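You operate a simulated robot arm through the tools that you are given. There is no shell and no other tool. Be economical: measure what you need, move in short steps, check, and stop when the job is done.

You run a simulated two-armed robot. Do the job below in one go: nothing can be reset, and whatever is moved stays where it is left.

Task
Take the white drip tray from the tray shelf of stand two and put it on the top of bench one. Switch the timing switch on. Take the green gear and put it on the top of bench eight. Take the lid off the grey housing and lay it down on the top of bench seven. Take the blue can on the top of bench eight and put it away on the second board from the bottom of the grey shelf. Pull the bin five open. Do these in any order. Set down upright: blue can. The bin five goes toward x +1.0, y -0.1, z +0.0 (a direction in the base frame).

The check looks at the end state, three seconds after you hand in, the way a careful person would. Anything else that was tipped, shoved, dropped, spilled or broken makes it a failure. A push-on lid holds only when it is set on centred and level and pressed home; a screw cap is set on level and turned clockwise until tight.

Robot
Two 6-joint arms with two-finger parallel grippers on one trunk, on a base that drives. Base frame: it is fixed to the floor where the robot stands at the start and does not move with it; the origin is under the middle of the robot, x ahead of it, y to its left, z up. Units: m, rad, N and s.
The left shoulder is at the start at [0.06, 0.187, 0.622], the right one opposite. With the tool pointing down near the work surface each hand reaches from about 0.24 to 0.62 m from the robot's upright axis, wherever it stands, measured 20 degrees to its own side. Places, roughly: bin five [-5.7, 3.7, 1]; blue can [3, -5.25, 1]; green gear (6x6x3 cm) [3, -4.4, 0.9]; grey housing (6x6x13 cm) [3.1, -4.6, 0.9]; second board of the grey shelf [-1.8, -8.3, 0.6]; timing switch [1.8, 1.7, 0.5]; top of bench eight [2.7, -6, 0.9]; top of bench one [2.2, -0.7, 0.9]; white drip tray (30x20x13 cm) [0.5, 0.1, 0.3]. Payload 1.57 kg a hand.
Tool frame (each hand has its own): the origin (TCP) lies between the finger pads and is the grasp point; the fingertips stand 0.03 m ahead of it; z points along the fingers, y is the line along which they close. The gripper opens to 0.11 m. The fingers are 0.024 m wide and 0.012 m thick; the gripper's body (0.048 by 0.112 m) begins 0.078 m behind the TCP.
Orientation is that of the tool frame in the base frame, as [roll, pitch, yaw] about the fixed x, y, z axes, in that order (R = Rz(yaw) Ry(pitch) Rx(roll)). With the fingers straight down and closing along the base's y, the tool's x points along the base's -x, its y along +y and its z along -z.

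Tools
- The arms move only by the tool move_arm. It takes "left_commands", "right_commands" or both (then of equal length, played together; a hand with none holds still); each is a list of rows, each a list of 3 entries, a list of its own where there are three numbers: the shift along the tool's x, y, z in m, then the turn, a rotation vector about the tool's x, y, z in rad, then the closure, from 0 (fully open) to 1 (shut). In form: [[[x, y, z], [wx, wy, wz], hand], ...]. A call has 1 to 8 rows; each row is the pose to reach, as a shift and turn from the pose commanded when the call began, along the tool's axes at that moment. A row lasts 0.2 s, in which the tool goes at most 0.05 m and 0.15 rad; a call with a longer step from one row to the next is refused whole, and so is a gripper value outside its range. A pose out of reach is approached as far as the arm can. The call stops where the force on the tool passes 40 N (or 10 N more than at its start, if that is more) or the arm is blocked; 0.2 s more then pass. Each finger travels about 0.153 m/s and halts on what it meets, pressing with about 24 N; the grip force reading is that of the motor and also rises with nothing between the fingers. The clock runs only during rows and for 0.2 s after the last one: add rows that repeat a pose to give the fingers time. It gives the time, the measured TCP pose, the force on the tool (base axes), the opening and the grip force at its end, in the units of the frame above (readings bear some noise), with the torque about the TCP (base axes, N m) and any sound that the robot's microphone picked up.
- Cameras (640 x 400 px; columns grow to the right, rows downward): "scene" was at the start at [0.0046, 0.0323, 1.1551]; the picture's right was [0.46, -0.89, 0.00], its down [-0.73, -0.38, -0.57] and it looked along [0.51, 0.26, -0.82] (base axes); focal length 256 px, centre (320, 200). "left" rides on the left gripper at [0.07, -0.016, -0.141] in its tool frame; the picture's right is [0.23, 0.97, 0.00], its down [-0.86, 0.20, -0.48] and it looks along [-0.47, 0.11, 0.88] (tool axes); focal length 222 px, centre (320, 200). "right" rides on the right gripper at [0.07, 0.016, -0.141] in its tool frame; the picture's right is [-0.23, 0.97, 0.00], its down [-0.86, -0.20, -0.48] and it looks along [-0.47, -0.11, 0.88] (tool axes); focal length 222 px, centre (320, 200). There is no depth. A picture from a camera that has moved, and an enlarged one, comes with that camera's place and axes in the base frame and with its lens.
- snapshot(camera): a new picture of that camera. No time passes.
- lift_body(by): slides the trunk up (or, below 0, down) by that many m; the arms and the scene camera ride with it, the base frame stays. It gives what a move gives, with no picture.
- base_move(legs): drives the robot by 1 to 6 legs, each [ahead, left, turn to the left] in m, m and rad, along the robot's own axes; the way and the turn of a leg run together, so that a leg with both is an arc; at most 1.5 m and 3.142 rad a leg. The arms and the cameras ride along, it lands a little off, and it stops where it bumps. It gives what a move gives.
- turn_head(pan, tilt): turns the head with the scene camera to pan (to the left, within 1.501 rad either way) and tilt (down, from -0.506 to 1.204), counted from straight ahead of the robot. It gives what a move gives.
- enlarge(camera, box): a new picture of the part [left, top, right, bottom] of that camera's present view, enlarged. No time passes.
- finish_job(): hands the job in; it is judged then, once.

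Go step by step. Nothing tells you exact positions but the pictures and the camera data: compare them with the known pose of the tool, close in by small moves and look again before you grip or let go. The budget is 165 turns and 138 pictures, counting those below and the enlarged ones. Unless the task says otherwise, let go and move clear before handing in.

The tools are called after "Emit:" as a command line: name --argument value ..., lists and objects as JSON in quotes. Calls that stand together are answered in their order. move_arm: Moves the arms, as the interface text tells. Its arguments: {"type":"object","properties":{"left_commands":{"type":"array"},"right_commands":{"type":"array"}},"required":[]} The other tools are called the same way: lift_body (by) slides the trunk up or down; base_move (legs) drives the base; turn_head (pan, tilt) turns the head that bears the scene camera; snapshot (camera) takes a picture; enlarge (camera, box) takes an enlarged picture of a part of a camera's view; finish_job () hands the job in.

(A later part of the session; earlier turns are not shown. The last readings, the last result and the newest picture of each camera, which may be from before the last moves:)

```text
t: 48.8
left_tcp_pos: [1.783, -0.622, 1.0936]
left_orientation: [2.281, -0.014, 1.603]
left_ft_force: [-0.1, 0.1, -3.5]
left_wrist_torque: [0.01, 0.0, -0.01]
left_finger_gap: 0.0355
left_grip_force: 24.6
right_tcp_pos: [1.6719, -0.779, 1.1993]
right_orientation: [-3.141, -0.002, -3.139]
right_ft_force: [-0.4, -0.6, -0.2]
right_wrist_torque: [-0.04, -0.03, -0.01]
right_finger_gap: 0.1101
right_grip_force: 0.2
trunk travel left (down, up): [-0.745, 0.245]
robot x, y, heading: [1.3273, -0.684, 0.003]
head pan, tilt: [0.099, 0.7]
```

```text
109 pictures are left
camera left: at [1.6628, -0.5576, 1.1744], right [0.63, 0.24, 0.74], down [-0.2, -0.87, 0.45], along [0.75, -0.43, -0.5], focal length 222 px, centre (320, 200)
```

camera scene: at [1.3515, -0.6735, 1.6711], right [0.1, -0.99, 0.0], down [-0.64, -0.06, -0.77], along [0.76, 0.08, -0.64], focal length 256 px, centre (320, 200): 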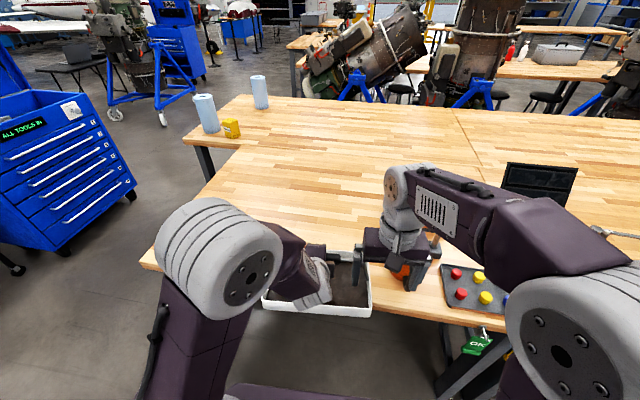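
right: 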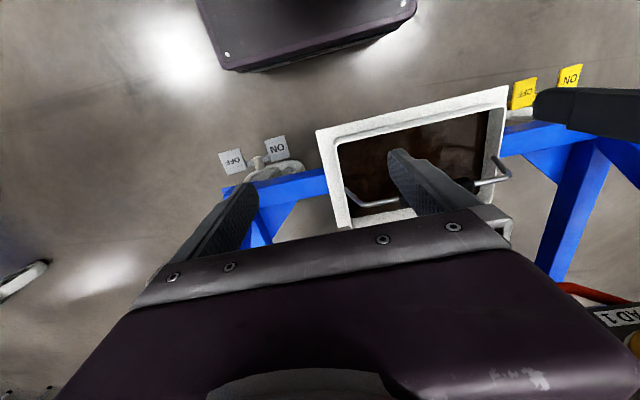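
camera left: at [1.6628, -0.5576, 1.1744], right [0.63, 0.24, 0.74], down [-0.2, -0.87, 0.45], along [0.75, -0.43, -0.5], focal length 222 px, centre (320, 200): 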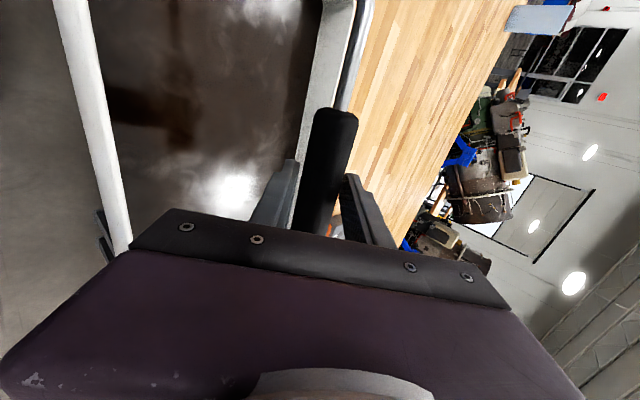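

Near bench edge is about x≈1.80 here. I creep forward 5 cm and extend the arm to bring the tray over the bench.

Emit:
base_move --legs '[[0.05, 0, 0]]'

Emit:
move_arm --left_commands '[[[0.02, 0.013, 0.015], [0, 0, 0], 1], [[0.04, 0.026, 0.03], [0, 0, 0], 1], [[0.06, 0.039, 0.045], [0, 0, 0], 1], [[0.08, 0.052, 0.06], [0, 0, 0], 1], [[0.1, 0.065, 0.075], [0, 0, 0], 1], [[0.12, 0.08, 0.09], [0, 0, 0], 1], [[0.12, 0.091, 0.106], [0, 0, 0], 1], [[0.12, 0.091, 0.106], [0, 0, 0], 1]]'

Emit:
snapshot --camera "scene"

Emit:
snapshot --camera "left"

```text
t: 49.7
left_tcp_pos: [1.8273, -0.6216, 1.0953]
left_orientation: [2.278, -0.015, 1.603]
left_ft_force: [0.0, 0.0, -4.1]
left_wrist_torque: [0.03, 0.0, -0.04]
left_finger_gap: 0.0359
left_grip_force: 24.3
right_tcp_pos: [1.7157, -0.7783, 1.2003]
right_orientation: [3.141, 0.006, -3.138]
right_ft_force: [-0.7, 1.1, 1.1]
right_wrist_torque: [0.0, -0.05, 0.02]
right_finger_gap: 0.1102
right_grip_force: 0.1
trunk travel left (down, up): [-0.745, 0.245]
robot x, y, heading: [1.3766, -0.6771, 0.002]
head pan, tilt: [0.099, 0.7]
```

```text
t: 51.5
left_tcp_pos: [1.9691, -0.4935, 1.0945]
left_orientation: [2.283, -0.015, 1.605]
left_ft_force: [0.2, -0.8, -4.0]
left_wrist_torque: [0.05, 0.02, -0.02]
left_finger_gap: 0.0357
left_grip_force: 24.3
right_tcp_pos: [1.7207, -0.7777, 1.1988]
right_orientation: [3.142, 0.0, -3.138]
right_ft_force: [-0.2, 0.8, 0.1]
right_wrist_torque: [-0.05, -0.06, 0.01]
right_finger_gap: 0.1099
right_grip_force: 0.1
trunk travel left (down, up): [-0.745, 0.245]
robot x, y, heading: [1.3722, -0.6814, 0.002]
head pan, tilt: [0.099, 0.7]
```

```text
108 pictures are left
camera scene: at [1.4013, -0.6734, 1.6711], right [0.1, -0.99, 0.0], down [-0.64, -0.07, -0.76], along [0.76, 0.08, -0.64], focal length 256 px, centre (320, 200)
```

scene: 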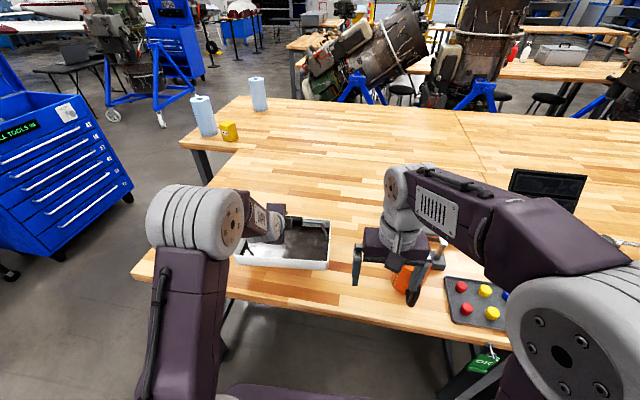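

```text
107 pictures are left
camera left: at [1.8482, -0.4298, 1.1758], right [0.63, 0.24, 0.74], down [-0.2, -0.87, 0.45], along [0.75, -0.43, -0.5], focal length 222 px, centre (320, 200)
```

left: 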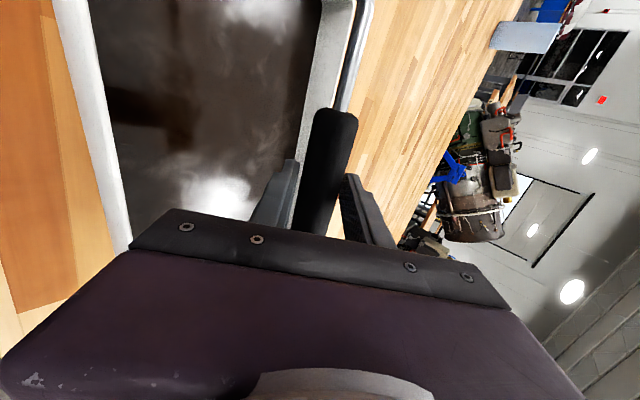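

The tray is above the bench; I move 4 cm further in for margin, then lower.

Emit:
base_move --legs '[[0.045, 0, 0]]'

Emit:
lift_body --by -0.055

Emit:
snapshot --camera "scene"

Emit:
lift_body --by -0.01

```text
t: 52.4
left_tcp_pos: [2.0085, -0.4944, 1.0981]
left_orientation: [2.278, -0.016, 1.605]
left_ft_force: [-0.3, 0.2, -3.9]
left_wrist_torque: [0.0, 0.04, 0.0]
left_finger_gap: 0.0358
left_grip_force: 23.4
right_tcp_pos: [1.7588, -0.7779, 1.1995]
right_orientation: [-3.141, 0.004, -3.139]
right_ft_force: [-1.0, -0.3, -0.2]
right_wrist_torque: [-0.02, -0.01, -0.02]
right_finger_gap: 0.11
right_grip_force: 0.0
trunk travel left (down, up): [-0.745, 0.245]
robot x, y, heading: [1.4237, -0.6814, 0.003]
head pan, tilt: [0.099, 0.7]
```

```text
t: 53.4
left_tcp_pos: [2.0125, -0.4933, 1.0395]
left_orientation: [2.284, -0.014, 1.603]
left_ft_force: [0.2, 0.7, -4.9]
left_wrist_torque: [0.02, 0.01, -0.04]
left_finger_gap: 0.0356
left_grip_force: 24.2
right_tcp_pos: [1.7654, -0.7768, 1.1434]
right_orientation: [3.141, 0.001, -3.137]
right_ft_force: [-0.6, 1.0, -0.1]
right_wrist_torque: [0.03, 0.0, -0.03]
right_finger_gap: 0.1098
right_grip_force: 0.0
trunk travel left (down, up): [-0.69, 0.3]
robot x, y, heading: [1.4183, -0.6821, 0.004]
head pan, tilt: [0.099, 0.7]
```

```text
106 pictures are left
camera scene: at [1.446, -0.673, 1.6161], right [0.1, -0.99, 0.0], down [-0.64, -0.07, -0.76], along [0.76, 0.08, -0.64], focal length 256 px, centre (320, 200)
```

scene: 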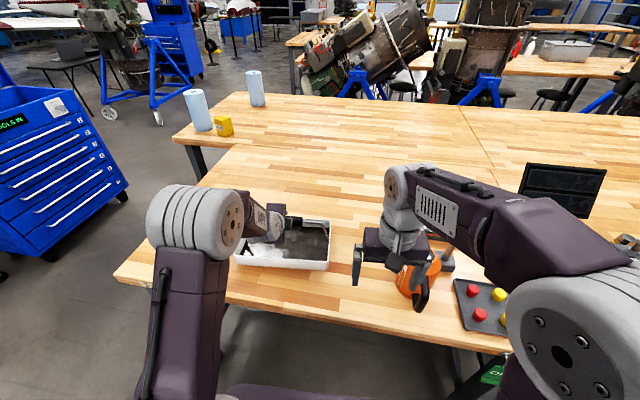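

```text
t: 53.9
left_tcp_pos: [2.0134, -0.4934, 1.0287]
left_orientation: [2.284, -0.016, 1.603]
left_ft_force: [0.1, -0.6, -4.1]
left_wrist_torque: [0.0, -0.01, -0.02]
left_finger_gap: 0.0357
left_grip_force: 23.6
right_tcp_pos: [1.7651, -0.7779, 1.1341]
right_orientation: [-3.141, 0.0, -3.139]
right_ft_force: [0.7, -0.8, 0.4]
right_wrist_torque: [0.01, -0.01, -0.03]
right_finger_gap: 0.11
right_grip_force: 0.1
trunk travel left (down, up): [-0.68, 0.31]
robot x, y, heading: [1.4235, -0.6808, -0.001]
head pan, tilt: [0.099, 0.7]
```

Still hanging; I lower further in fine steps.

Emit:
lift_body --by -0.007

Emit:
lift_body --by -0.006

```text
t: 54.5
left_tcp_pos: [2.0116, -0.4933, 1.0249]
left_orientation: [2.276, -0.017, 1.606]
left_ft_force: [-2.5, 0.7, 6.0]
left_wrist_torque: [-0.71, -0.73, -0.06]
left_finger_gap: 0.0359
left_grip_force: 24.0
right_tcp_pos: [1.7644, -0.7776, 1.1265]
right_orientation: [3.141, 0.003, -3.137]
right_ft_force: [0.9, 0.0, 0.3]
right_wrist_torque: [0.0, -0.01, -0.01]
right_finger_gap: 0.11
right_grip_force: 0.0
trunk travel left (down, up): [-0.673, 0.317]
robot x, y, heading: [1.4204, -0.677, 0.0]
head pan, tilt: [0.099, 0.7]
```

```text
t: 55.0
left_tcp_pos: [2.0117, -0.4944, 1.0189]
left_orientation: [2.275, -0.018, 1.605]
left_ft_force: [-1.3, 1.6, 15.9]
left_wrist_torque: [0.2, -0.32, 0.01]
left_finger_gap: 0.036
left_grip_force: 24.3
right_tcp_pos: [1.7627, -0.7775, 1.1208]
right_orientation: [3.142, 0.001, -3.138]
right_ft_force: [-0.6, -0.4, 0.2]
right_wrist_torque: [0.02, -0.01, 0.0]
right_finger_gap: 0.1098
right_grip_force: 0.2
trunk travel left (down, up): [-0.667, 0.323]
robot x, y, heading: [1.4185, -0.6814, -0.001]
head pan, tilt: [0.099, 0.7]
```

Contact with the bench; I ease the pressure slightly, open, and withdraw along the tool axis.

Emit:
lift_body --by 0.003

Emit:
move_arm --left_commands '[[[0, 0, 0], [0, 0, 0], 0.6], [[0, 0, 0], [0, 0, 0], 0.3], [[0, 0, 0], [0, 0, 0], 0.3], [[0, 0, -0.04], [0, 0, 0], 0.3], [[0, 0, -0.08], [0, 0, 0], 0.3], [[0, 0, -0.12], [0, 0, 0], 0.3], [[0, 0, -0.12], [0, 0, 0], 0.3]]'

Emit:
snapshot --camera "left"

Emit:
snapshot --camera "scene"

```text
t: 55.6
left_tcp_pos: [2.0135, -0.4951, 1.0214]
left_orientation: [2.282, -0.014, 1.603]
left_ft_force: [0.9, 1.6, 8.7]
left_wrist_torque: [0.28, -0.13, -0.23]
left_finger_gap: 0.036
left_grip_force: 24.3
right_tcp_pos: [1.7645, -0.7781, 1.124]
right_orientation: [3.141, 0.002, -3.138]
right_ft_force: [1.1, -0.5, -0.3]
right_wrist_torque: [-0.02, 0.0, 0.01]
right_finger_gap: 0.11
right_grip_force: 0.1
trunk travel left (down, up): [-0.67, 0.32]
robot x, y, heading: [1.4195, -0.6866, 0.005]
head pan, tilt: [0.099, 0.7]
```

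```text
t: 57.2
left_tcp_pos: [1.9241, -0.4962, 1.0976]
left_orientation: [2.285, -0.015, 1.605]
left_ft_force: [-1.6, -0.6, -0.1]
left_wrist_torque: [0.02, 0.0, -0.04]
left_finger_gap: 0.0772
left_grip_force: 0.1
right_tcp_pos: [1.7649, -0.7768, 1.1232]
right_orientation: [-3.141, 0.001, -3.139]
right_ft_force: [-0.5, -0.3, 0.1]
right_wrist_torque: [0.0, 0.03, 0.01]
right_finger_gap: 0.11
right_grip_force: 0.0
trunk travel left (down, up): [-0.67, 0.32]
robot x, y, heading: [1.4248, -0.679, -0.001]
head pan, tilt: [0.099, 0.7]
```

```text
105 pictures are left
camera left: at [1.8028, -0.4317, 1.1788], right [0.63, 0.24, 0.74], down [-0.2, -0.87, 0.45], along [0.75, -0.43, -0.5], focal length 222 px, centre (320, 200)
```

left: 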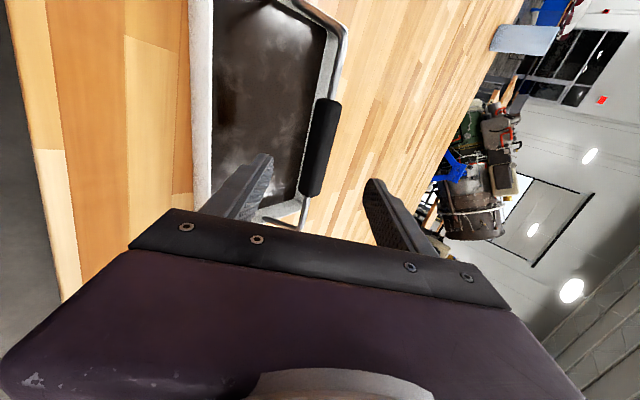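

```text
104 pictures are left
camera scene: at [1.4468, -0.6732, 1.5961], right [0.1, -0.99, 0.0], down [-0.64, -0.07, -0.76], along [0.76, 0.08, -0.64], focal length 256 px, centre (320, 200)
```

scene: 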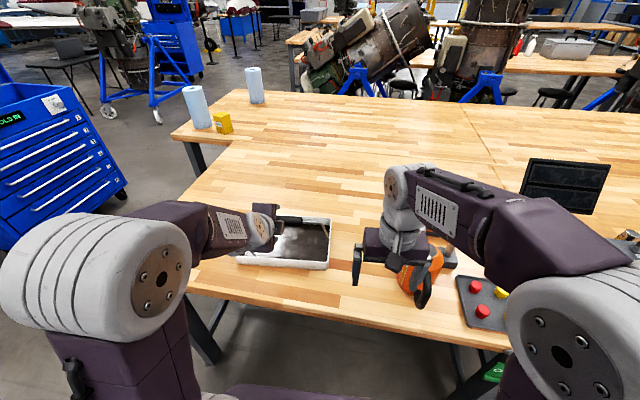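

The tray rests on bench one. I raise the trunk, straighten the left hand to point down and pull it back, and bring the right hand in.

Emit:
lift_body --by 0.15

Emit:
move_arm --left_commands '[[[0, -0.013, -0.015], [0.15, 0, 0], 0.3], [[0, -0.026, -0.03], [0.3, 0, 0], 0.3], [[0, -0.039, -0.045], [0.45, 0, 0], 0.3], [[0, -0.052, -0.06], [0.6, 0, 0], 0.3], [[0, -0.065, -0.075], [0.75, 0, 0], 0.3], [[0, -0.078, -0.091], [0.857, 0, 0], 0.3], [[0, -0.078, -0.091], [0.857, 0, 0], 0.3]]'

Emit:
move_arm --left_commands '[[[0, 0, 0], [0, 0, -0.15], 0.2], [[0, -0.02, 0], [0, 0, -0.3], 0.2], [[0, -0.04, 0], [0, 0, -0.45], 0.2], [[0, -0.06, 0], [0, 0, -0.6], 0.2], [[0, -0.06, 0], [0, 0, -0.75], 0.2], [[0, -0.06, 0], [0, 0, -0.9], 0.2], [[0, -0.06, 0], [0, 0, -1.05], 0.2], [[0, -0.06, 0], [0, 0, -1.2], 0.2]]'

Emit:
move_arm --left_commands '[[[0, 0, 0], [0, 0, -0.15], 0.2], [[0, 0, 0], [0, 0, -0.3], 0.2], [[0, 0, 0], [0, 0, -0.4], 0.2], [[0, 0, 0], [0, 0, -0.4], 0.2]]'

Emit:
base_move --legs '[[-0.22, 0, 0]]'

Emit:
turn_head --pan -1.4 --tilt 0.55

Emit:
snapshot --camera "scene"

```text
t: 58.9
left_tcp_pos: [1.9225, -0.4949, 1.2481]
left_orientation: [2.283, -0.015, 1.603]
left_ft_force: [0.1, 0.5, 0.6]
left_wrist_torque: [0.0, 0.01, 0.02]
left_finger_gap: 0.077
left_grip_force: 0.1
right_tcp_pos: [1.7648, -0.7789, 1.2734]
right_orientation: [3.14, -0.001, -3.138]
right_ft_force: [0.3, 0.2, -0.1]
right_wrist_torque: [-0.03, -0.01, 0.0]
right_finger_gap: 0.1099
right_grip_force: 0.1
trunk travel left (down, up): [-0.82, 0.17]
robot x, y, heading: [1.4204, -0.681, 0.0]
head pan, tilt: [0.099, 0.7]
```

```text
t: 60.5
left_tcp_pos: [1.8009, -0.4986, 1.249]
left_orientation: [3.14, -0.018, 1.605]
left_ft_force: [-0.5, -0.6, -0.3]
left_wrist_torque: [0.03, -0.01, 0.0]
left_finger_gap: 0.0772
left_grip_force: 0.0
left hand out of reach, approached as far as the arm can: row 1, 2, 3
right_tcp_pos: [1.7636, -0.7781, 1.2738]
right_orientation: [-3.141, 0.001, -3.138]
right_ft_force: [0.2, 0.2, -0.3]
right_wrist_torque: [-0.03, 0.01, 0.0]
right_finger_gap: 0.11
right_grip_force: 0.1
trunk travel left (down, up): [-0.82, 0.17]
robot x, y, heading: [1.4177, -0.684, -0.001]
head pan, tilt: [0.099, 0.7]
```

```text
t: 62.3
left_tcp_pos: [1.7428, -0.5021, 1.249]
left_orientation: [3.128, -0.004, 2.808]
left_ft_force: [-0.2, -0.2, 0.9]
left_wrist_torque: [-0.01, 0.0, 0.0]
left_finger_gap: 0.0879
left_grip_force: 0.0
right_tcp_pos: [1.7638, -0.7772, 1.2726]
right_orientation: [-3.141, 0.001, -3.14]
right_ft_force: [0.3, 0.5, -0.3]
right_wrist_torque: [0.0, 0.01, 0.02]
right_finger_gap: 0.1101
right_grip_force: 0.0
trunk travel left (down, up): [-0.82, 0.17]
robot x, y, heading: [1.4198, -0.6816, 0.004]
head pan, tilt: [0.099, 0.7]
```

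```text
t: 63.3
left_tcp_pos: [1.7427, -0.5021, 1.2495]
left_orientation: [3.126, 0.002, -3.077]
left_ft_force: [-1.3, 0.2, 0.6]
left_wrist_torque: [0.02, -0.02, 0.01]
left_finger_gap: 0.0879
left_grip_force: 0.1
right_tcp_pos: [1.7661, -0.778, 1.2738]
right_orientation: [-3.141, 0.0, -3.137]
right_ft_force: [0.1, -0.7, -0.6]
right_wrist_torque: [0.01, 0.02, 0.02]
right_finger_gap: 0.1101
right_grip_force: 0.0
trunk travel left (down, up): [-0.82, 0.17]
robot x, y, heading: [1.4195, -0.6808, 0.004]
head pan, tilt: [0.099, 0.7]
```

```text
t: 65.0
left_tcp_pos: [1.5273, -0.5051, 1.248]
left_orientation: [3.128, 0.0, -3.083]
left_ft_force: [0.9, 0.5, 0.0]
left_wrist_torque: [0.01, 0.02, 0.0]
left_finger_gap: 0.0882
left_grip_force: 0.0
right_tcp_pos: [1.5481, -0.7789, 1.2722]
right_orientation: [3.14, 0.0, 3.141]
right_ft_force: [0.2, -0.8, -0.1]
right_wrist_torque: [0.01, 0.03, 0.02]
right_finger_gap: 0.1099
right_grip_force: 0.1
trunk travel left (down, up): [-0.82, 0.17]
robot x, y, heading: [1.2025, -0.6808, -0.004]
head pan, tilt: [0.099, 0.7]
```

```text
t: 66.6
left_tcp_pos: [1.5243, -0.5032, 1.2481]
left_orientation: [3.125, 0.001, -3.083]
left_ft_force: [0.6, 0.3, -0.8]
left_wrist_torque: [-0.01, -0.01, 0.01]
left_finger_gap: 0.0879
left_grip_force: 0.0
right_tcp_pos: [1.5459, -0.78, 1.2734]
right_orientation: [3.141, 0.0, -3.14]
right_ft_force: [0.4, -0.2, 0.1]
right_wrist_torque: [0.01, -0.01, -0.03]
right_finger_gap: 0.1101
right_grip_force: 0.1
trunk travel left (down, up): [-0.82, 0.17]
robot x, y, heading: [1.2016, -0.6787, -0.001]
head pan, tilt: [-1.4, 0.55]
```

```text
103 pictures are left
camera scene: at [1.1575, -0.7703, 1.7592], right [-0.99, -0.17, 0.0], down [-0.09, 0.52, -0.85], along [0.14, -0.84, -0.52], focal length 256 px, centre (320, 200)
```

scene: 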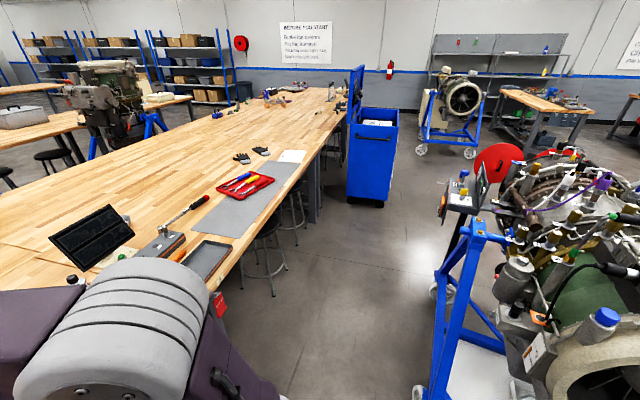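

The corridor south is free; the benches form a long run, and the gear/housing/can at x≈3 lie on the far row. I turn south and drive down, passing west of the blue tool chest.

Emit:
base_move --legs '[[0.06, 0, 0], [0, 0, -1.571], [1.5, 0, 0]]'

Emit:
turn_head --pan 0 --tilt 0.45

Emit:
snapshot --camera "scene"

```text
t: 78.5
left_tcp_pos: [1.357, -2.5282, 1.2494]
left_orientation: [3.128, 0.005, 1.575]
left_ft_force: [0.3, 0.4, 0.6]
left_wrist_torque: [0.0, 0.06, 0.01]
left_finger_gap: 0.0878
left_grip_force: 0.0
right_tcp_pos: [1.08, -2.5327, 1.2732]
right_orientation: [-3.141, -0.001, 1.514]
right_ft_force: [-0.5, -0.3, -0.4]
right_wrist_torque: [0.0, 0.0, -0.02]
right_finger_gap: 0.1102
right_grip_force: 0.1
trunk travel left (down, up): [-0.82, 0.17]
robot x, y, heading: [1.1971, -2.1957, -1.623]
head pan, tilt: [-1.4, 0.55]
```

```text
t: 80.1
left_tcp_pos: [1.3566, -2.5282, 1.2492]
left_orientation: [3.125, 0.0, 1.575]
left_ft_force: [-0.5, 0.4, -0.7]
left_wrist_torque: [0.0, -0.01, 0.03]
left_finger_gap: 0.0882
left_grip_force: 0.0
right_tcp_pos: [1.0818, -2.5345, 1.273]
right_orientation: [3.141, 0.001, 1.513]
right_ft_force: [0.5, -0.2, -0.3]
right_wrist_torque: [-0.02, 0.01, 0.02]
right_finger_gap: 0.1102
right_grip_force: 0.1
trunk travel left (down, up): [-0.82, 0.17]
robot x, y, heading: [1.1962, -2.1971, -1.627]
head pan, tilt: [0.0, 0.45]
```

```text
102 pictures are left
camera scene: at [1.1958, -2.2282, 1.7683], right [-1.0, 0.06, 0.0], down [0.02, 0.43, -0.9], along [-0.05, -0.9, -0.44], focal length 256 px, centre (320, 200)
```

scene: 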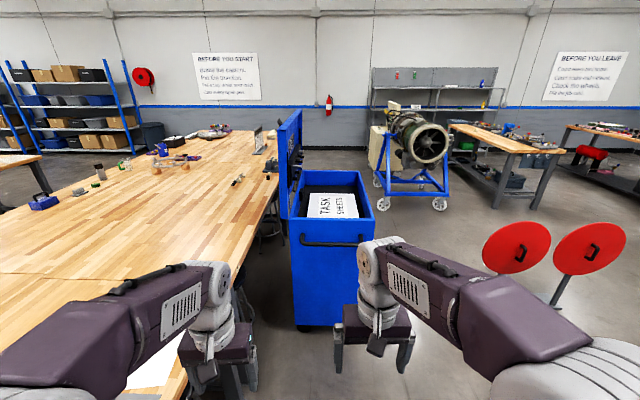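

I go forward a bit, straighten, then strafe west to line up with the gap between chest and red discs.

Emit:
base_move --legs '[[0.68, 0, 0.05], [0, -0.88, 0]]'

Emit:
turn_head --pan 0 --tilt 0.65

Emit:
snapshot --camera "scene"

```text
t: 88.1
left_tcp_pos: [0.4561, -3.1777, 1.2491]
left_orientation: [3.126, 0.001, 1.614]
left_ft_force: [0.8, -0.4, 0.5]
left_wrist_torque: [-0.01, 0.03, 0.01]
left_finger_gap: 0.0881
left_grip_force: 0.1
right_tcp_pos: [0.1798, -3.1944, 1.2739]
right_orientation: [-3.14, -0.001, 1.554]
right_ft_force: [-0.9, 0.3, 1.0]
right_wrist_torque: [-0.05, 0.01, 0.03]
right_finger_gap: 0.1099
right_grip_force: 0.1
trunk travel left (down, up): [-0.82, 0.17]
robot x, y, heading: [0.2811, -2.8538, -1.588]
head pan, tilt: [0.0, 0.45]
```

```text
t: 88.8
left_tcp_pos: [0.4548, -3.1778, 1.248]
left_orientation: [3.125, 0.002, 1.614]
left_ft_force: [0.1, -0.1, 0.1]
left_wrist_torque: [0.0, 0.0, -0.03]
left_finger_gap: 0.0881
left_grip_force: 0.1
right_tcp_pos: [0.1786, -3.1946, 1.2733]
right_orientation: [3.14, 0.001, 1.554]
right_ft_force: [0.6, 0.3, 0.2]
right_wrist_torque: [0.0, 0.01, -0.03]
right_finger_gap: 0.1101
right_grip_force: 0.0
trunk travel left (down, up): [-0.82, 0.17]
robot x, y, heading: [0.2787, -2.8561, -1.584]
head pan, tilt: [0.0, 0.649]
```

```text
101 pictures are left
camera scene: at [0.2818, -2.8797, 1.7505], right [-1.0, 0.02, 0.0], down [0.01, 0.6, -0.8], along [-0.01, -0.8, -0.6], focal length 256 px, centre (320, 200)
```

scene: 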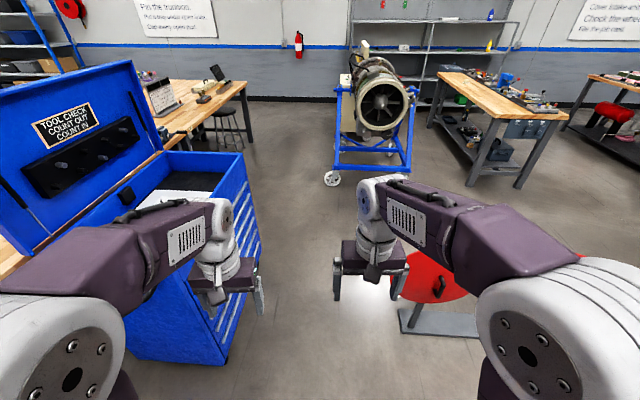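

The gap is about 0.85 m wide centred at x≈0.32. I drive through it and onward south between the benches and the next stand.

Emit:
base_move --legs '[[0.5, 0.04, 0.013], [1.2, 0, 0], [1.2, 0.4, 0]]'

Emit:
turn_head --pan 0.7 --tilt 0.45

Emit:
snapshot --camera "scene"

```text
t: 103.3
left_tcp_pos: [0.8572, -6.0609, 1.2489]
left_orientation: [3.127, 0.002, 1.601]
left_ft_force: [-0.4, 0.3, 0.5]
left_wrist_torque: [0.02, 0.01, -0.01]
left_finger_gap: 0.088
left_grip_force: 0.0
right_tcp_pos: [0.581, -6.0745, 1.2742]
right_orientation: [3.141, 0.0, 1.544]
right_ft_force: [-0.2, -1.0, 0.2]
right_wrist_torque: [-0.01, -0.03, 0.02]
right_finger_gap: 0.1099
right_grip_force: 0.0
trunk travel left (down, up): [-0.82, 0.17]
robot x, y, heading: [0.6908, -5.7338, -1.6]
head pan, tilt: [0.0, 0.649]
```

```text
t: 104.4
left_tcp_pos: [0.8575, -6.0607, 1.2493]
left_orientation: [3.124, 0.001, 1.602]
left_ft_force: [0.0, 0.2, -0.2]
left_wrist_torque: [0.06, -0.01, -0.04]
left_finger_gap: 0.0882
left_grip_force: 0.0
right_tcp_pos: [0.5816, -6.0745, 1.2737]
right_orientation: [-3.141, 0.0, 1.544]
right_ft_force: [0.0, -0.2, 1.2]
right_wrist_torque: [0.01, -0.03, 0.0]
right_finger_gap: 0.1097
right_grip_force: 0.1
trunk travel left (down, up): [-0.82, 0.17]
robot x, y, heading: [0.6882, -5.7358, -1.603]
head pan, tilt: [0.7, 0.45]
```

```text
100 pictures are left
camera scene: at [0.7483, -5.7462, 1.7683], right [-0.78, -0.62, 0.0], down [-0.27, 0.34, -0.9], along [0.56, -0.71, -0.44], focal length 256 px, centre (320, 200)
```

scene: 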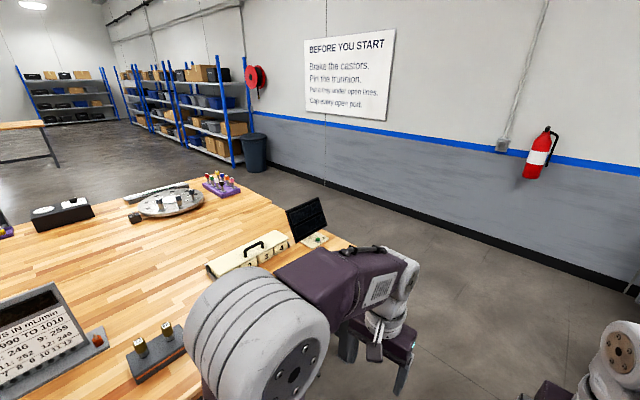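

I drive past the bench's south end and turn east.

Emit:
base_move --legs '[[1.0, 0, 0.03], [0.95, 0, 0], [0, 0, 1.571], [1.5, 0, 0]]'

Emit:
turn_head --pan 0.9 --tilt 0.5

Emit:
snapshot --camera "scene"

```text
t: 125.1
left_tcp_pos: [2.538, -7.3697, 1.2479]
left_orientation: [3.125, 0.006, -2.996]
left_ft_force: [-0.6, 0.5, 0.2]
left_wrist_torque: [0.02, 0.01, -0.02]
left_finger_gap: 0.0879
left_grip_force: 0.0
right_tcp_pos: [2.5842, -7.643, 1.2739]
right_orientation: [-3.14, -0.001, -3.056]
right_ft_force: [0.1, 0.7, -0.1]
right_wrist_torque: [0.0, 0.0, 0.04]
right_finger_gap: 0.1099
right_grip_force: 0.1
trunk travel left (down, up): [-0.82, 0.17]
robot x, y, heading: [2.2287, -7.5762, 0.082]
head pan, tilt: [0.7, 0.45]
```

```text
t: 125.9
left_tcp_pos: [2.5388, -7.3704, 1.2478]
left_orientation: [3.125, 0.001, -2.996]
left_ft_force: [-0.2, 0.8, -0.7]
left_wrist_torque: [0.0, -0.03, 0.03]
left_finger_gap: 0.088
left_grip_force: 0.1
right_tcp_pos: [2.5838, -7.6428, 1.2737]
right_orientation: [3.141, 0.0, -3.056]
right_ft_force: [-0.3, -0.7, 0.4]
right_wrist_torque: [-0.02, 0.01, -0.03]
right_finger_gap: 0.1101
right_grip_force: 0.2
trunk travel left (down, up): [-0.82, 0.17]
robot x, y, heading: [2.2294, -7.5767, 0.086]
head pan, tilt: [0.901, 0.499]
```

```text
99 pictures are left
camera scene: at [2.2242, -7.5048, 1.7638], right [0.83, -0.55, 0.0], down [-0.26, -0.4, -0.88], along [0.49, 0.73, -0.48], focal length 256 px, centre (320, 200)
```

scene: 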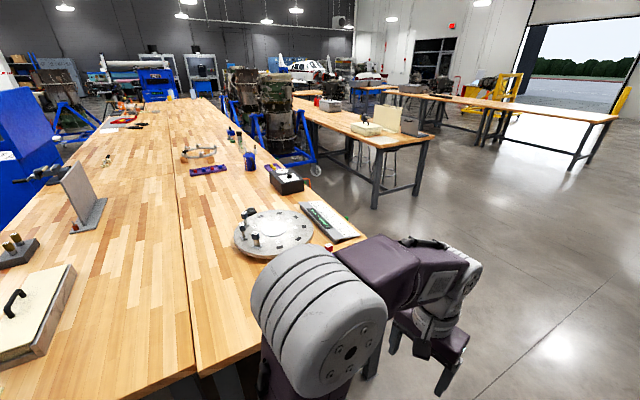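

Bench eight's east edge is at x≈3.15; the aisle east is wide. I zoom for items on the far row.

Emit:
enlarge --camera "scene" --box '[160, 90, 360, 215]'

Emit:
base_move --legs '[[1.5, 0, -0.085], [0.05, 0.6, 0], [0, 0, 3.141]]'

Emit:
turn_head --pan -0.5 --tilt 0.6

Emit:
snapshot --camera "scene"

```text
3.20 times, centred on (260, 152) of scene
camera zoom: at [2.2242, -7.5048, 1.7638], right [0.83, -0.55, 0.0], down [-0.26, -0.4, -0.88], along [0.49, 0.73, -0.48], focal length 820 px, centre (512, 352)
```

zoom: 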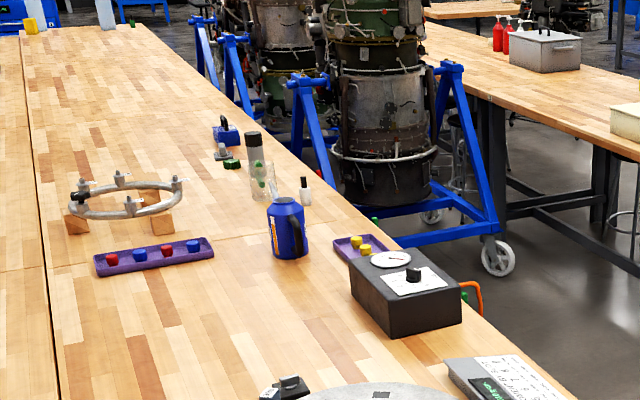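

```text
t: 143.7
left_tcp_pos: [3.4439, -7.1101, 1.2489]
left_orientation: [3.127, 0.003, 0.175]
left_ft_force: [-0.6, 0.3, -0.3]
left_wrist_torque: [0.0, -0.01, 0.02]
left_finger_gap: 0.088
left_grip_force: 0.1
right_tcp_pos: [3.391, -6.8392, 1.2729]
right_orientation: [-3.142, 0.0, 0.117]
right_ft_force: [-0.3, -0.3, -0.1]
right_wrist_torque: [0.02, -0.03, 0.0]
right_finger_gap: 0.11
right_grip_force: 0.0
trunk travel left (down, up): [-0.82, 0.17]
robot x, y, heading: [3.7424, -6.8964, -3.019]
head pan, tilt: [0.901, 0.499]
```

```text
t: 145.2
left_tcp_pos: [3.444, -7.111, 1.25]
left_orientation: [3.126, 0.002, 0.175]
left_ft_force: [-0.6, -0.1, 0.4]
left_wrist_torque: [0.01, -0.03, -0.01]
left_finger_gap: 0.0878
left_grip_force: 0.1
right_tcp_pos: [3.3908, -6.8402, 1.2737]
right_orientation: [-3.141, -0.001, 0.117]
right_ft_force: [-0.9, -0.4, -0.4]
right_wrist_torque: [-0.01, 0.01, 0.0]
right_finger_gap: 0.1101
right_grip_force: 0.0
trunk travel left (down, up): [-0.82, 0.17]
robot x, y, heading: [3.7426, -6.8925, -3.023]
head pan, tilt: [-0.499, 0.6]
```

```text
97 pictures are left
camera scene: at [3.7222, -6.857, 1.7547], right [0.37, 0.93, 0.0], down [0.52, -0.21, -0.83], along [-0.77, 0.31, -0.56], focal length 256 px, centre (320, 200)
```

scene: 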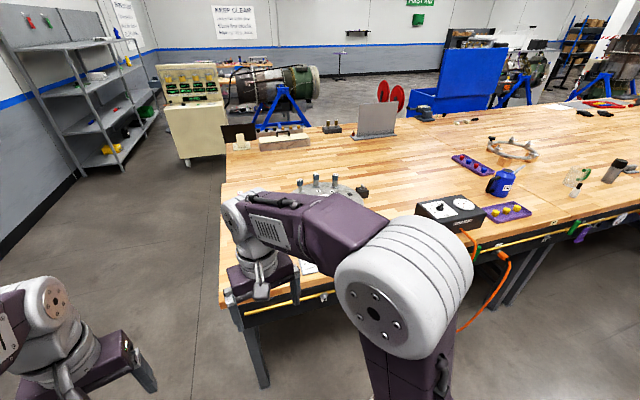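

I straighten to face west and strafe north to the gear and housing.

Emit:
base_move --legs '[[0, 0, -0.119], [0, 1.1, 0]]'

```text
t: 151.4
left_tcp_pos: [3.4217, -8.1645, 1.2481]
left_orientation: [3.126, 0.001, 0.062]
left_ft_force: [0.1, -0.1, 0.3]
left_wrist_torque: [-0.02, 0.01, -0.01]
left_finger_gap: 0.0879
left_grip_force: 0.0
right_tcp_pos: [3.3995, -7.8902, 1.2736]
right_orientation: [3.141, 0.0, 0.004]
right_ft_force: [-0.2, 0.6, -0.6]
right_wrist_torque: [-0.01, -0.01, -0.02]
right_finger_gap: 0.1102
right_grip_force: 0.1
trunk travel left (down, up): [-0.82, 0.17]
robot x, y, heading: [3.7445, -7.9883, -3.141]
head pan, tilt: [-0.499, 0.6]
```

I went the wrong way (left is south now); I strafe right instead.

Emit:
base_move --legs '[[0, -1.5, 0], [0, -1.5, 0]]'

Emit:
turn_head --pan 0 --tilt 0.6

Emit:
snapshot --camera "scene"

```text
t: 165.9
left_tcp_pos: [3.4044, -5.1641, 1.2486]
left_orientation: [3.126, 0.003, 0.076]
left_ft_force: [0.3, 0.2, -0.1]
left_wrist_torque: [-0.02, 0.02, 0.01]
left_finger_gap: 0.0882
left_grip_force: 0.1
right_tcp_pos: [3.3791, -4.8891, 1.2722]
right_orientation: [-3.141, 0.0, 0.015]
right_ft_force: [0.3, -0.8, -0.1]
right_wrist_torque: [0.01, 0.0, 0.0]
right_finger_gap: 0.1101
right_grip_force: 0.0
trunk travel left (down, up): [-0.82, 0.17]
robot x, y, heading: [3.7218, -4.98, -3.13]
head pan, tilt: [-0.499, 0.6]
```

```text
t: 166.8
left_tcp_pos: [3.4051, -5.1638, 1.248]
left_orientation: [3.125, 0.003, 0.076]
left_ft_force: [0.0, -0.5, -0.1]
left_wrist_torque: [0.05, -0.02, -0.02]
left_finger_gap: 0.0882
left_grip_force: 0.0
right_tcp_pos: [3.3792, -4.8889, 1.274]
right_orientation: [-3.14, -0.001, 0.016]
right_ft_force: [0.0, 0.7, -0.1]
right_wrist_torque: [0.01, 0.0, -0.03]
right_finger_gap: 0.11
right_grip_force: 0.1
trunk travel left (down, up): [-0.82, 0.17]
robot x, y, heading: [3.7266, -4.98, -3.124]
head pan, tilt: [0.0, 0.6]
```

```text
96 pictures are left
camera scene: at [3.6971, -4.9816, 1.7547], right [-0.01, 1.0, 0.0], down [0.56, 0.01, -0.83], along [-0.82, -0.01, -0.56], focal length 256 px, centre (320, 200)
```

scene: 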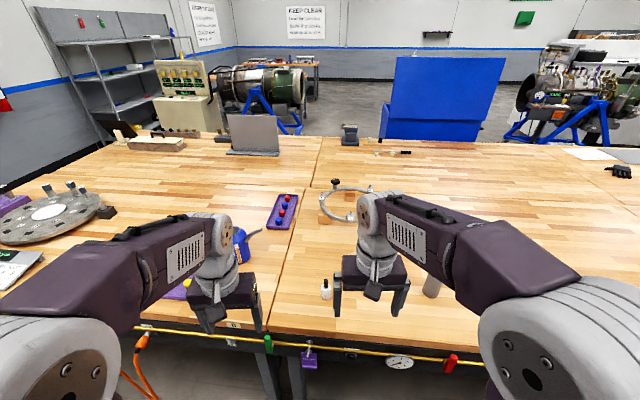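

I look with the right wrist camera and zoom on the edge labels.

Emit:
snapshot --camera "right"

Emit:
enlarge --camera "scene" --box '[120, 280, 480, 400]'

Emit:
turn_head --pan -0.7 --tilt 0.6

Emit:
snapshot --camera "scene"

```text
95 pictures are left
camera right: at [3.4486, -4.9037, 1.4145], right [-0.21, -0.98, 0.0], down [-0.86, 0.19, 0.48], along [-0.47, 0.1, -0.88], focal length 222 px, centre (320, 200)
```

right: 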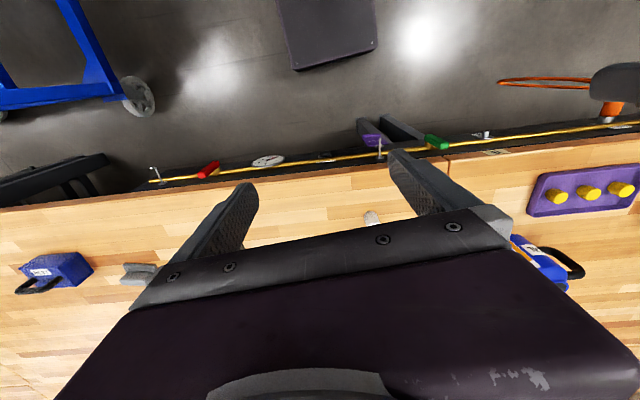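

```text
1.78 times, centred on (300, 340) of scene
camera zoom: at [3.6971, -4.9816, 1.7547], right [-0.01, 1.0, 0.0], down [0.56, 0.01, -0.83], along [-0.82, -0.01, -0.56], focal length 456 px, centre (356, -49)
```

zoom: 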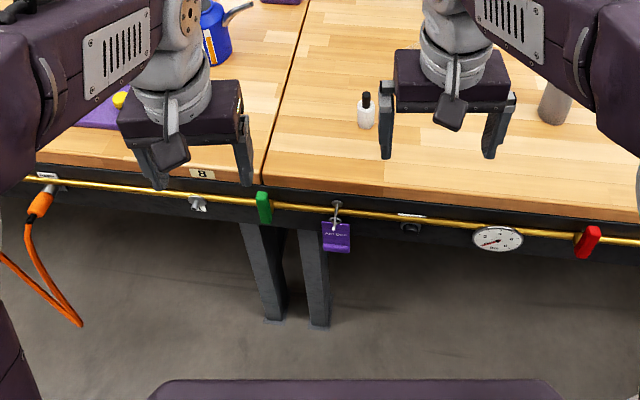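

```text
t: 167.9
left_tcp_pos: [3.4043, -5.1644, 1.2485]
left_orientation: [3.125, 0.002, 0.074]
left_ft_force: [-0.2, -0.1, -0.1]
left_wrist_torque: [0.02, 0.0, 0.0]
left_finger_gap: 0.0879
left_grip_force: 0.0
right_tcp_pos: [3.3789, -4.8884, 1.2725]
right_orientation: [-3.14, -0.001, 0.017]
right_ft_force: [0.3, -0.4, 0.2]
right_wrist_torque: [0.0, 0.0, 0.0]
right_finger_gap: 0.11
right_grip_force: 0.2
trunk travel left (down, up): [-0.82, 0.17]
robot x, y, heading: [3.728, -4.9779, -3.123]
head pan, tilt: [-0.7, 0.6]
```

```text
93 pictures are left
camera scene: at [3.7169, -4.9248, 1.7547], right [0.63, 0.77, 0.0], down [0.44, -0.36, -0.83], along [-0.64, 0.52, -0.56], focal length 256 px, centre (320, 200)
```

scene: 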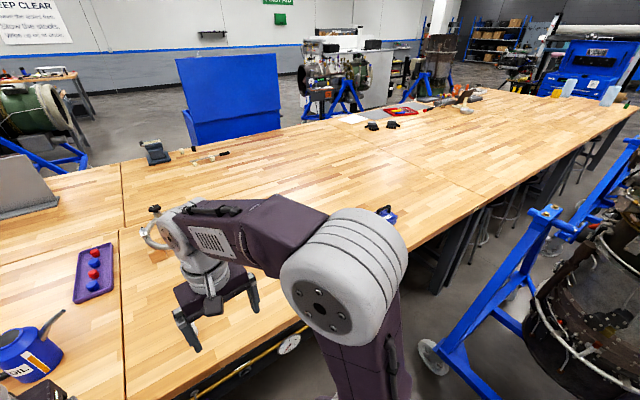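

The far bench with housing and gear is directly north of bench eight. I strafe north so the gear comes between my hands in view.

Emit:
base_move --legs '[[0.0, -0.42, -0.018]]'

Emit:
turn_head --pan 0 --tilt 0.75

Emit:
snapshot --camera "scene"

```text
t: 170.5
left_tcp_pos: [3.398, -4.7343, 1.2489]
left_orientation: [3.129, 0.001, 0.057]
left_ft_force: [0.1, -0.4, 0.6]
left_wrist_torque: [0.0, -0.02, 0.0]
left_finger_gap: 0.0879
left_grip_force: 0.0
right_tcp_pos: [3.3786, -4.4566, 1.2737]
right_orientation: [-3.138, 0.001, -0.004]
right_ft_force: [0.0, -0.5, -0.2]
right_wrist_torque: [0.0, 0.02, -0.01]
right_finger_gap: 0.11
right_grip_force: 0.0
trunk travel left (down, up): [-0.82, 0.17]
robot x, y, heading: [3.7251, -4.5611, 3.135]
head pan, tilt: [-0.7, 0.6]
```

```text
t: 171.6
left_tcp_pos: [3.3998, -4.7321, 1.2485]
left_orientation: [3.124, 0.002, 0.056]
left_ft_force: [-1.1, -0.5, -0.6]
left_wrist_torque: [-0.05, -0.02, 0.01]
left_finger_gap: 0.0881
left_grip_force: 0.1
right_tcp_pos: [3.379, -4.456, 1.273]
right_orientation: [3.141, 0.0, -0.003]
right_ft_force: [0.6, -0.3, -0.9]
right_wrist_torque: [-0.03, 0.01, 0.01]
right_finger_gap: 0.1099
right_grip_force: 0.0
trunk travel left (down, up): [-0.82, 0.17]
robot x, y, heading: [3.7236, -4.5557, 3.141]
head pan, tilt: [0.0, 0.75]
```

```text
92 pictures are left
camera scene: at [3.7004, -4.556, 1.7419], right [0.01, 1.0, 0.0], down [0.68, 0.0, -0.73], along [-0.73, 0.0, -0.68], focal length 256 px, centre (320, 200)
```

scene: 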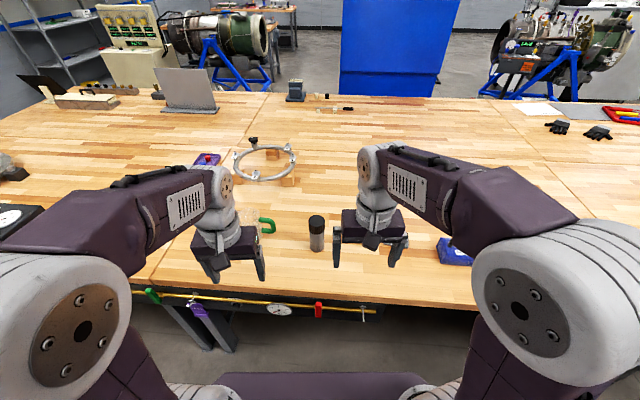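

Housing is at about (3.08, −4.57). I enlarge to find the gear near the right gripper.

Emit:
enlarge --camera "scene" --box '[240, 180, 480, 330]'

Emit:
snapshot --camera "right"

```text
2.67 times, centred on (360, 255) of scene
camera zoom: at [3.7004, -4.556, 1.7419], right [0.01, 1.0, 0.0], down [0.68, 0.0, -0.73], along [-0.73, 0.0, -0.68], focal length 683 px, centre (213, 53)
```

zoom: 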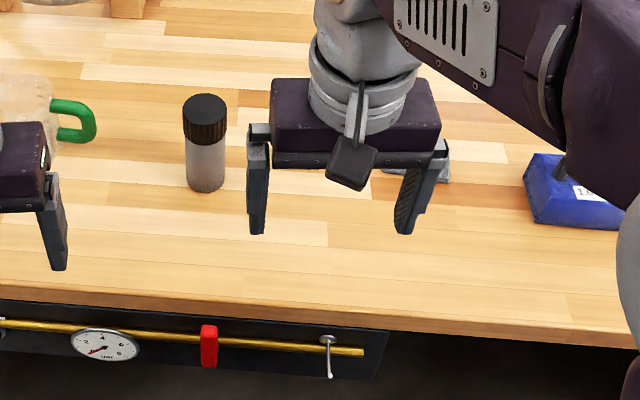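

```text
90 pictures are left
camera right: at [3.4479, -4.4733, 1.4145], right [-0.23, -0.97, 0.0], down [-0.85, 0.2, 0.48], along [-0.47, 0.11, -0.88], focal length 222 px, centre (320, 200)
```

right: 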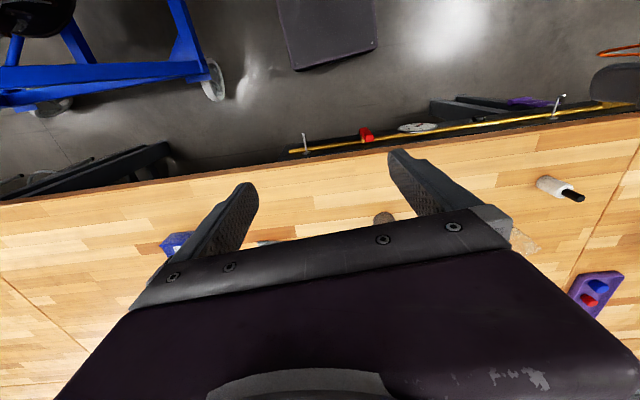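

The gear sits behind the right gripper near (3.03, −4.43). I drive 0.2 m closer, put the right hand over it and view it from above.

Emit:
base_move --legs '[[0.2, 0, 0]]'

Emit:
move_arm --right_commands '[[[-0.04, 0, 0], [0, 0, 0], 0], [[-0.08, 0, 0.0], [0, 0, 0], 0], [[-0.12, 0, 0.04], [0, 0, 0], 0], [[-0.14, 0, 0.08], [0, 0, 0], 0], [[-0.14, 0, 0.1], [0, 0, 0], 0], [[-0.14, 0, 0.1], [0, 0, 0], 0]]'

Emit:
snapshot --camera "right"

Emit:
snapshot --camera "scene"

```text
t: 173.2
left_tcp_pos: [3.2004, -4.7306, 1.2484]
left_orientation: [3.126, 0.005, 0.053]
left_ft_force: [0.6, 0.3, -0.8]
left_wrist_torque: [-0.01, 0.03, -0.01]
left_finger_gap: 0.088
left_grip_force: 0.1
right_tcp_pos: [3.1814, -4.4526, 1.274]
right_orientation: [-3.141, 0.003, -0.008]
right_ft_force: [0.3, -0.4, -0.3]
right_wrist_torque: [0.0, 0.02, 0.01]
right_finger_gap: 0.1099
right_grip_force: 0.1
trunk travel left (down, up): [-0.82, 0.17]
robot x, y, heading: [3.518, -4.5516, 3.136]
head pan, tilt: [0.0, 0.75]
```

```text
refused: row 3 steps farther than a row can; nothing moved
```

```text
89 pictures are left
camera right: at [3.2509, -4.4705, 1.4154], right [-0.23, -0.97, 0.0], down [-0.85, 0.21, 0.48], along [-0.47, 0.11, -0.88], focal length 222 px, centre (320, 200)
```

right: 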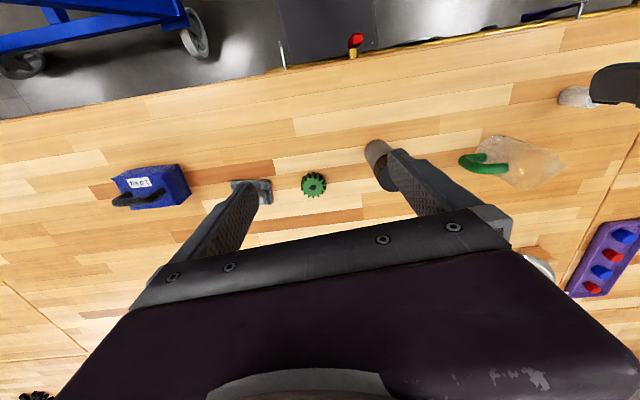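

```text
88 pictures are left
camera scene: at [3.5039, -4.5543, 1.7419], right [0.01, 1.0, 0.0], down [0.68, -0.01, -0.73], along [-0.73, 0.01, -0.68], focal length 256 px, centre (320, 200)
```

scene: 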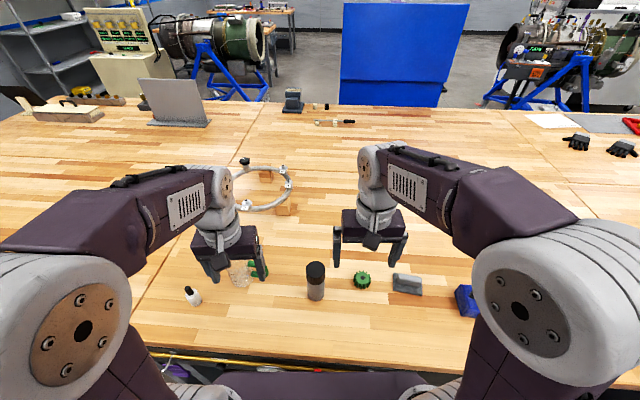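

Gear at (3.032, −4.40), with free space either side. I bring the right hand above it.

Emit:
move_arm --right_commands '[[[-0.04, -0.014, 0], [0, 0, 0], 0.1], [[-0.08, -0.028, 0], [0, 0, 0], 0.1], [[-0.12, -0.042, 0], [0, 0, 0], 0.1], [[-0.149, -0.052, 0.02], [0, 0, 0], 0.1], [[-0.149, -0.052, 0.07], [0, 0, 0], 0.1], [[-0.149, -0.052, 0.12], [0, 0, 0], 0.1], [[-0.149, -0.052, 0.17], [0, 0, 0], 0.1], [[-0.149, -0.052, 0.2], [0, 0, 0], 0.1]]'

Emit:
move_arm --right_commands '[[[0, 0, 0.04], [0, 0, 0], 0.1], [[0, 0, 0.06], [0, 0, 0], 0.1], [[0, 0, 0.06], [0, 0, 0], 0.1]]'

Emit:
snapshot --camera "right"

```text
t: 175.0
left_tcp_pos: [3.1964, -4.7298, 1.2483]
left_orientation: [3.127, 0.002, 0.053]
left_ft_force: [0.1, 1.0, -0.4]
left_wrist_torque: [-0.01, -0.02, 0.03]
left_finger_gap: 0.088
left_grip_force: 0.1
right_tcp_pos: [3.0286, -4.3987, 1.0733]
right_orientation: [3.142, 0.002, -0.006]
right_ft_force: [0.9, -0.4, -0.3]
right_wrist_torque: [0.0, -0.01, 0.0]
right_finger_gap: 0.0989
right_grip_force: 0.0
trunk travel left (down, up): [-0.82, 0.17]
robot x, y, heading: [3.5221, -4.5551, 3.13]
head pan, tilt: [0.0, 0.75]
```

```text
t: 175.8
left_tcp_pos: [3.1982, -4.7288, 1.2487]
left_orientation: [3.126, 0.003, 0.051]
left_ft_force: [-0.1, 0.0, -0.4]
left_wrist_torque: [-0.04, 0.03, 0.01]
left_finger_gap: 0.0883
left_grip_force: 0.1
right_tcp_pos: [3.0288, -4.3993, 1.0147]
right_orientation: [3.14, 0.0, -0.008]
right_ft_force: [0.5, -0.7, 0.3]
right_wrist_torque: [0.03, 0.02, -0.02]
right_finger_gap: 0.0989
right_grip_force: 0.1
trunk travel left (down, up): [-0.82, 0.17]
robot x, y, heading: [3.5162, -4.5524, 3.134]
head pan, tilt: [0.0, 0.75]
```

```text
87 pictures are left
camera right: at [3.0984, -4.4165, 1.1556], right [-0.23, -0.97, 0.0], down [-0.85, 0.21, 0.48], along [-0.47, 0.11, -0.88], focal length 222 px, centre (320, 200)
```

right: 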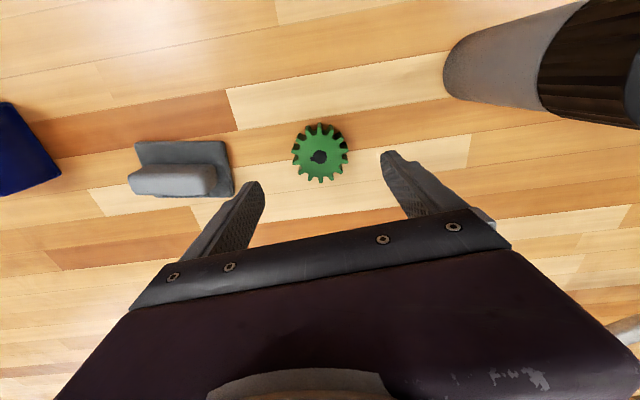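

Well centred. I descend in steps and grip.

Emit:
move_arm --right_commands '[[[0, 0.001, 0.03], [0, 0, 0], 0.1], [[0, 0.001, 0.06], [0, 0, 0], 0.1], [[0, 0.001, 0.075], [0, 0, 0], 0.1], [[0, 0.001, 0.075], [0, 0, 0], 0.5], [[0, 0.001, 0.075], [0, 0, 0], 1], [[0, 0.001, 0.075], [0, 0, 0], 1], [[0, 0.001, 0.075], [0, 0, 0], 1]]'

Emit:
move_arm --right_commands '[[[0, 0, -0.04], [0, 0, 0], 1], [[0, 0, -0.08], [0, 0, 0], 1], [[0, 0, -0.12], [0, 0, 0], 1], [[0, 0, -0.16], [0, 0, 0], 1], [[0, 0, -0.2], [0, 0, 0], 1]]'

Emit:
snapshot --camera "right"

```text
t: 177.4
left_tcp_pos: [3.1969, -4.7284, 1.2495]
left_orientation: [3.127, 0.002, 0.052]
left_ft_force: [-0.6, 0.7, 0.0]
left_wrist_torque: [-0.01, 0.01, -0.03]
left_finger_gap: 0.088
left_grip_force: 0.1
right_tcp_pos: [3.0289, -4.4003, 0.9399]
right_orientation: [-3.141, 0.0, -0.006]
right_ft_force: [0.5, 0.5, -0.1]
right_wrist_torque: [-0.02, 0.0, -0.01]
right_finger_gap: 0.0591
right_grip_force: 24.3
trunk travel left (down, up): [-0.82, 0.17]
robot x, y, heading: [3.5219, -4.5522, 3.136]
head pan, tilt: [0.0, 0.75]
```

```text
t: 178.6
left_tcp_pos: [3.1963, -4.7294, 1.2481]
left_orientation: [3.125, 0.004, 0.051]
left_ft_force: [0.5, -0.8, 0.2]
left_wrist_torque: [-0.01, -0.01, 0.02]
left_finger_gap: 0.0879
left_grip_force: 0.0
right_tcp_pos: [3.0283, -4.4001, 1.1386]
right_orientation: [3.141, 0.001, -0.007]
right_ft_force: [-0.8, 0.4, -1.6]
right_wrist_torque: [0.01, 0.01, 0.0]
right_finger_gap: 0.059
right_grip_force: 24.0
trunk travel left (down, up): [-0.82, 0.17]
robot x, y, heading: [3.521, -4.5509, 3.133]
head pan, tilt: [0.0, 0.75]
```

```text
86 pictures are left
camera right: at [3.0984, -4.4175, 1.2793], right [-0.23, -0.97, 0.0], down [-0.85, 0.21, 0.48], along [-0.46, 0.11, -0.88], focal length 222 px, centre (320, 200)
```

right: 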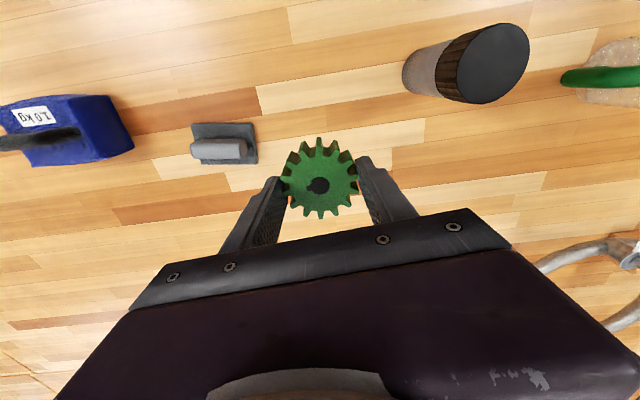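

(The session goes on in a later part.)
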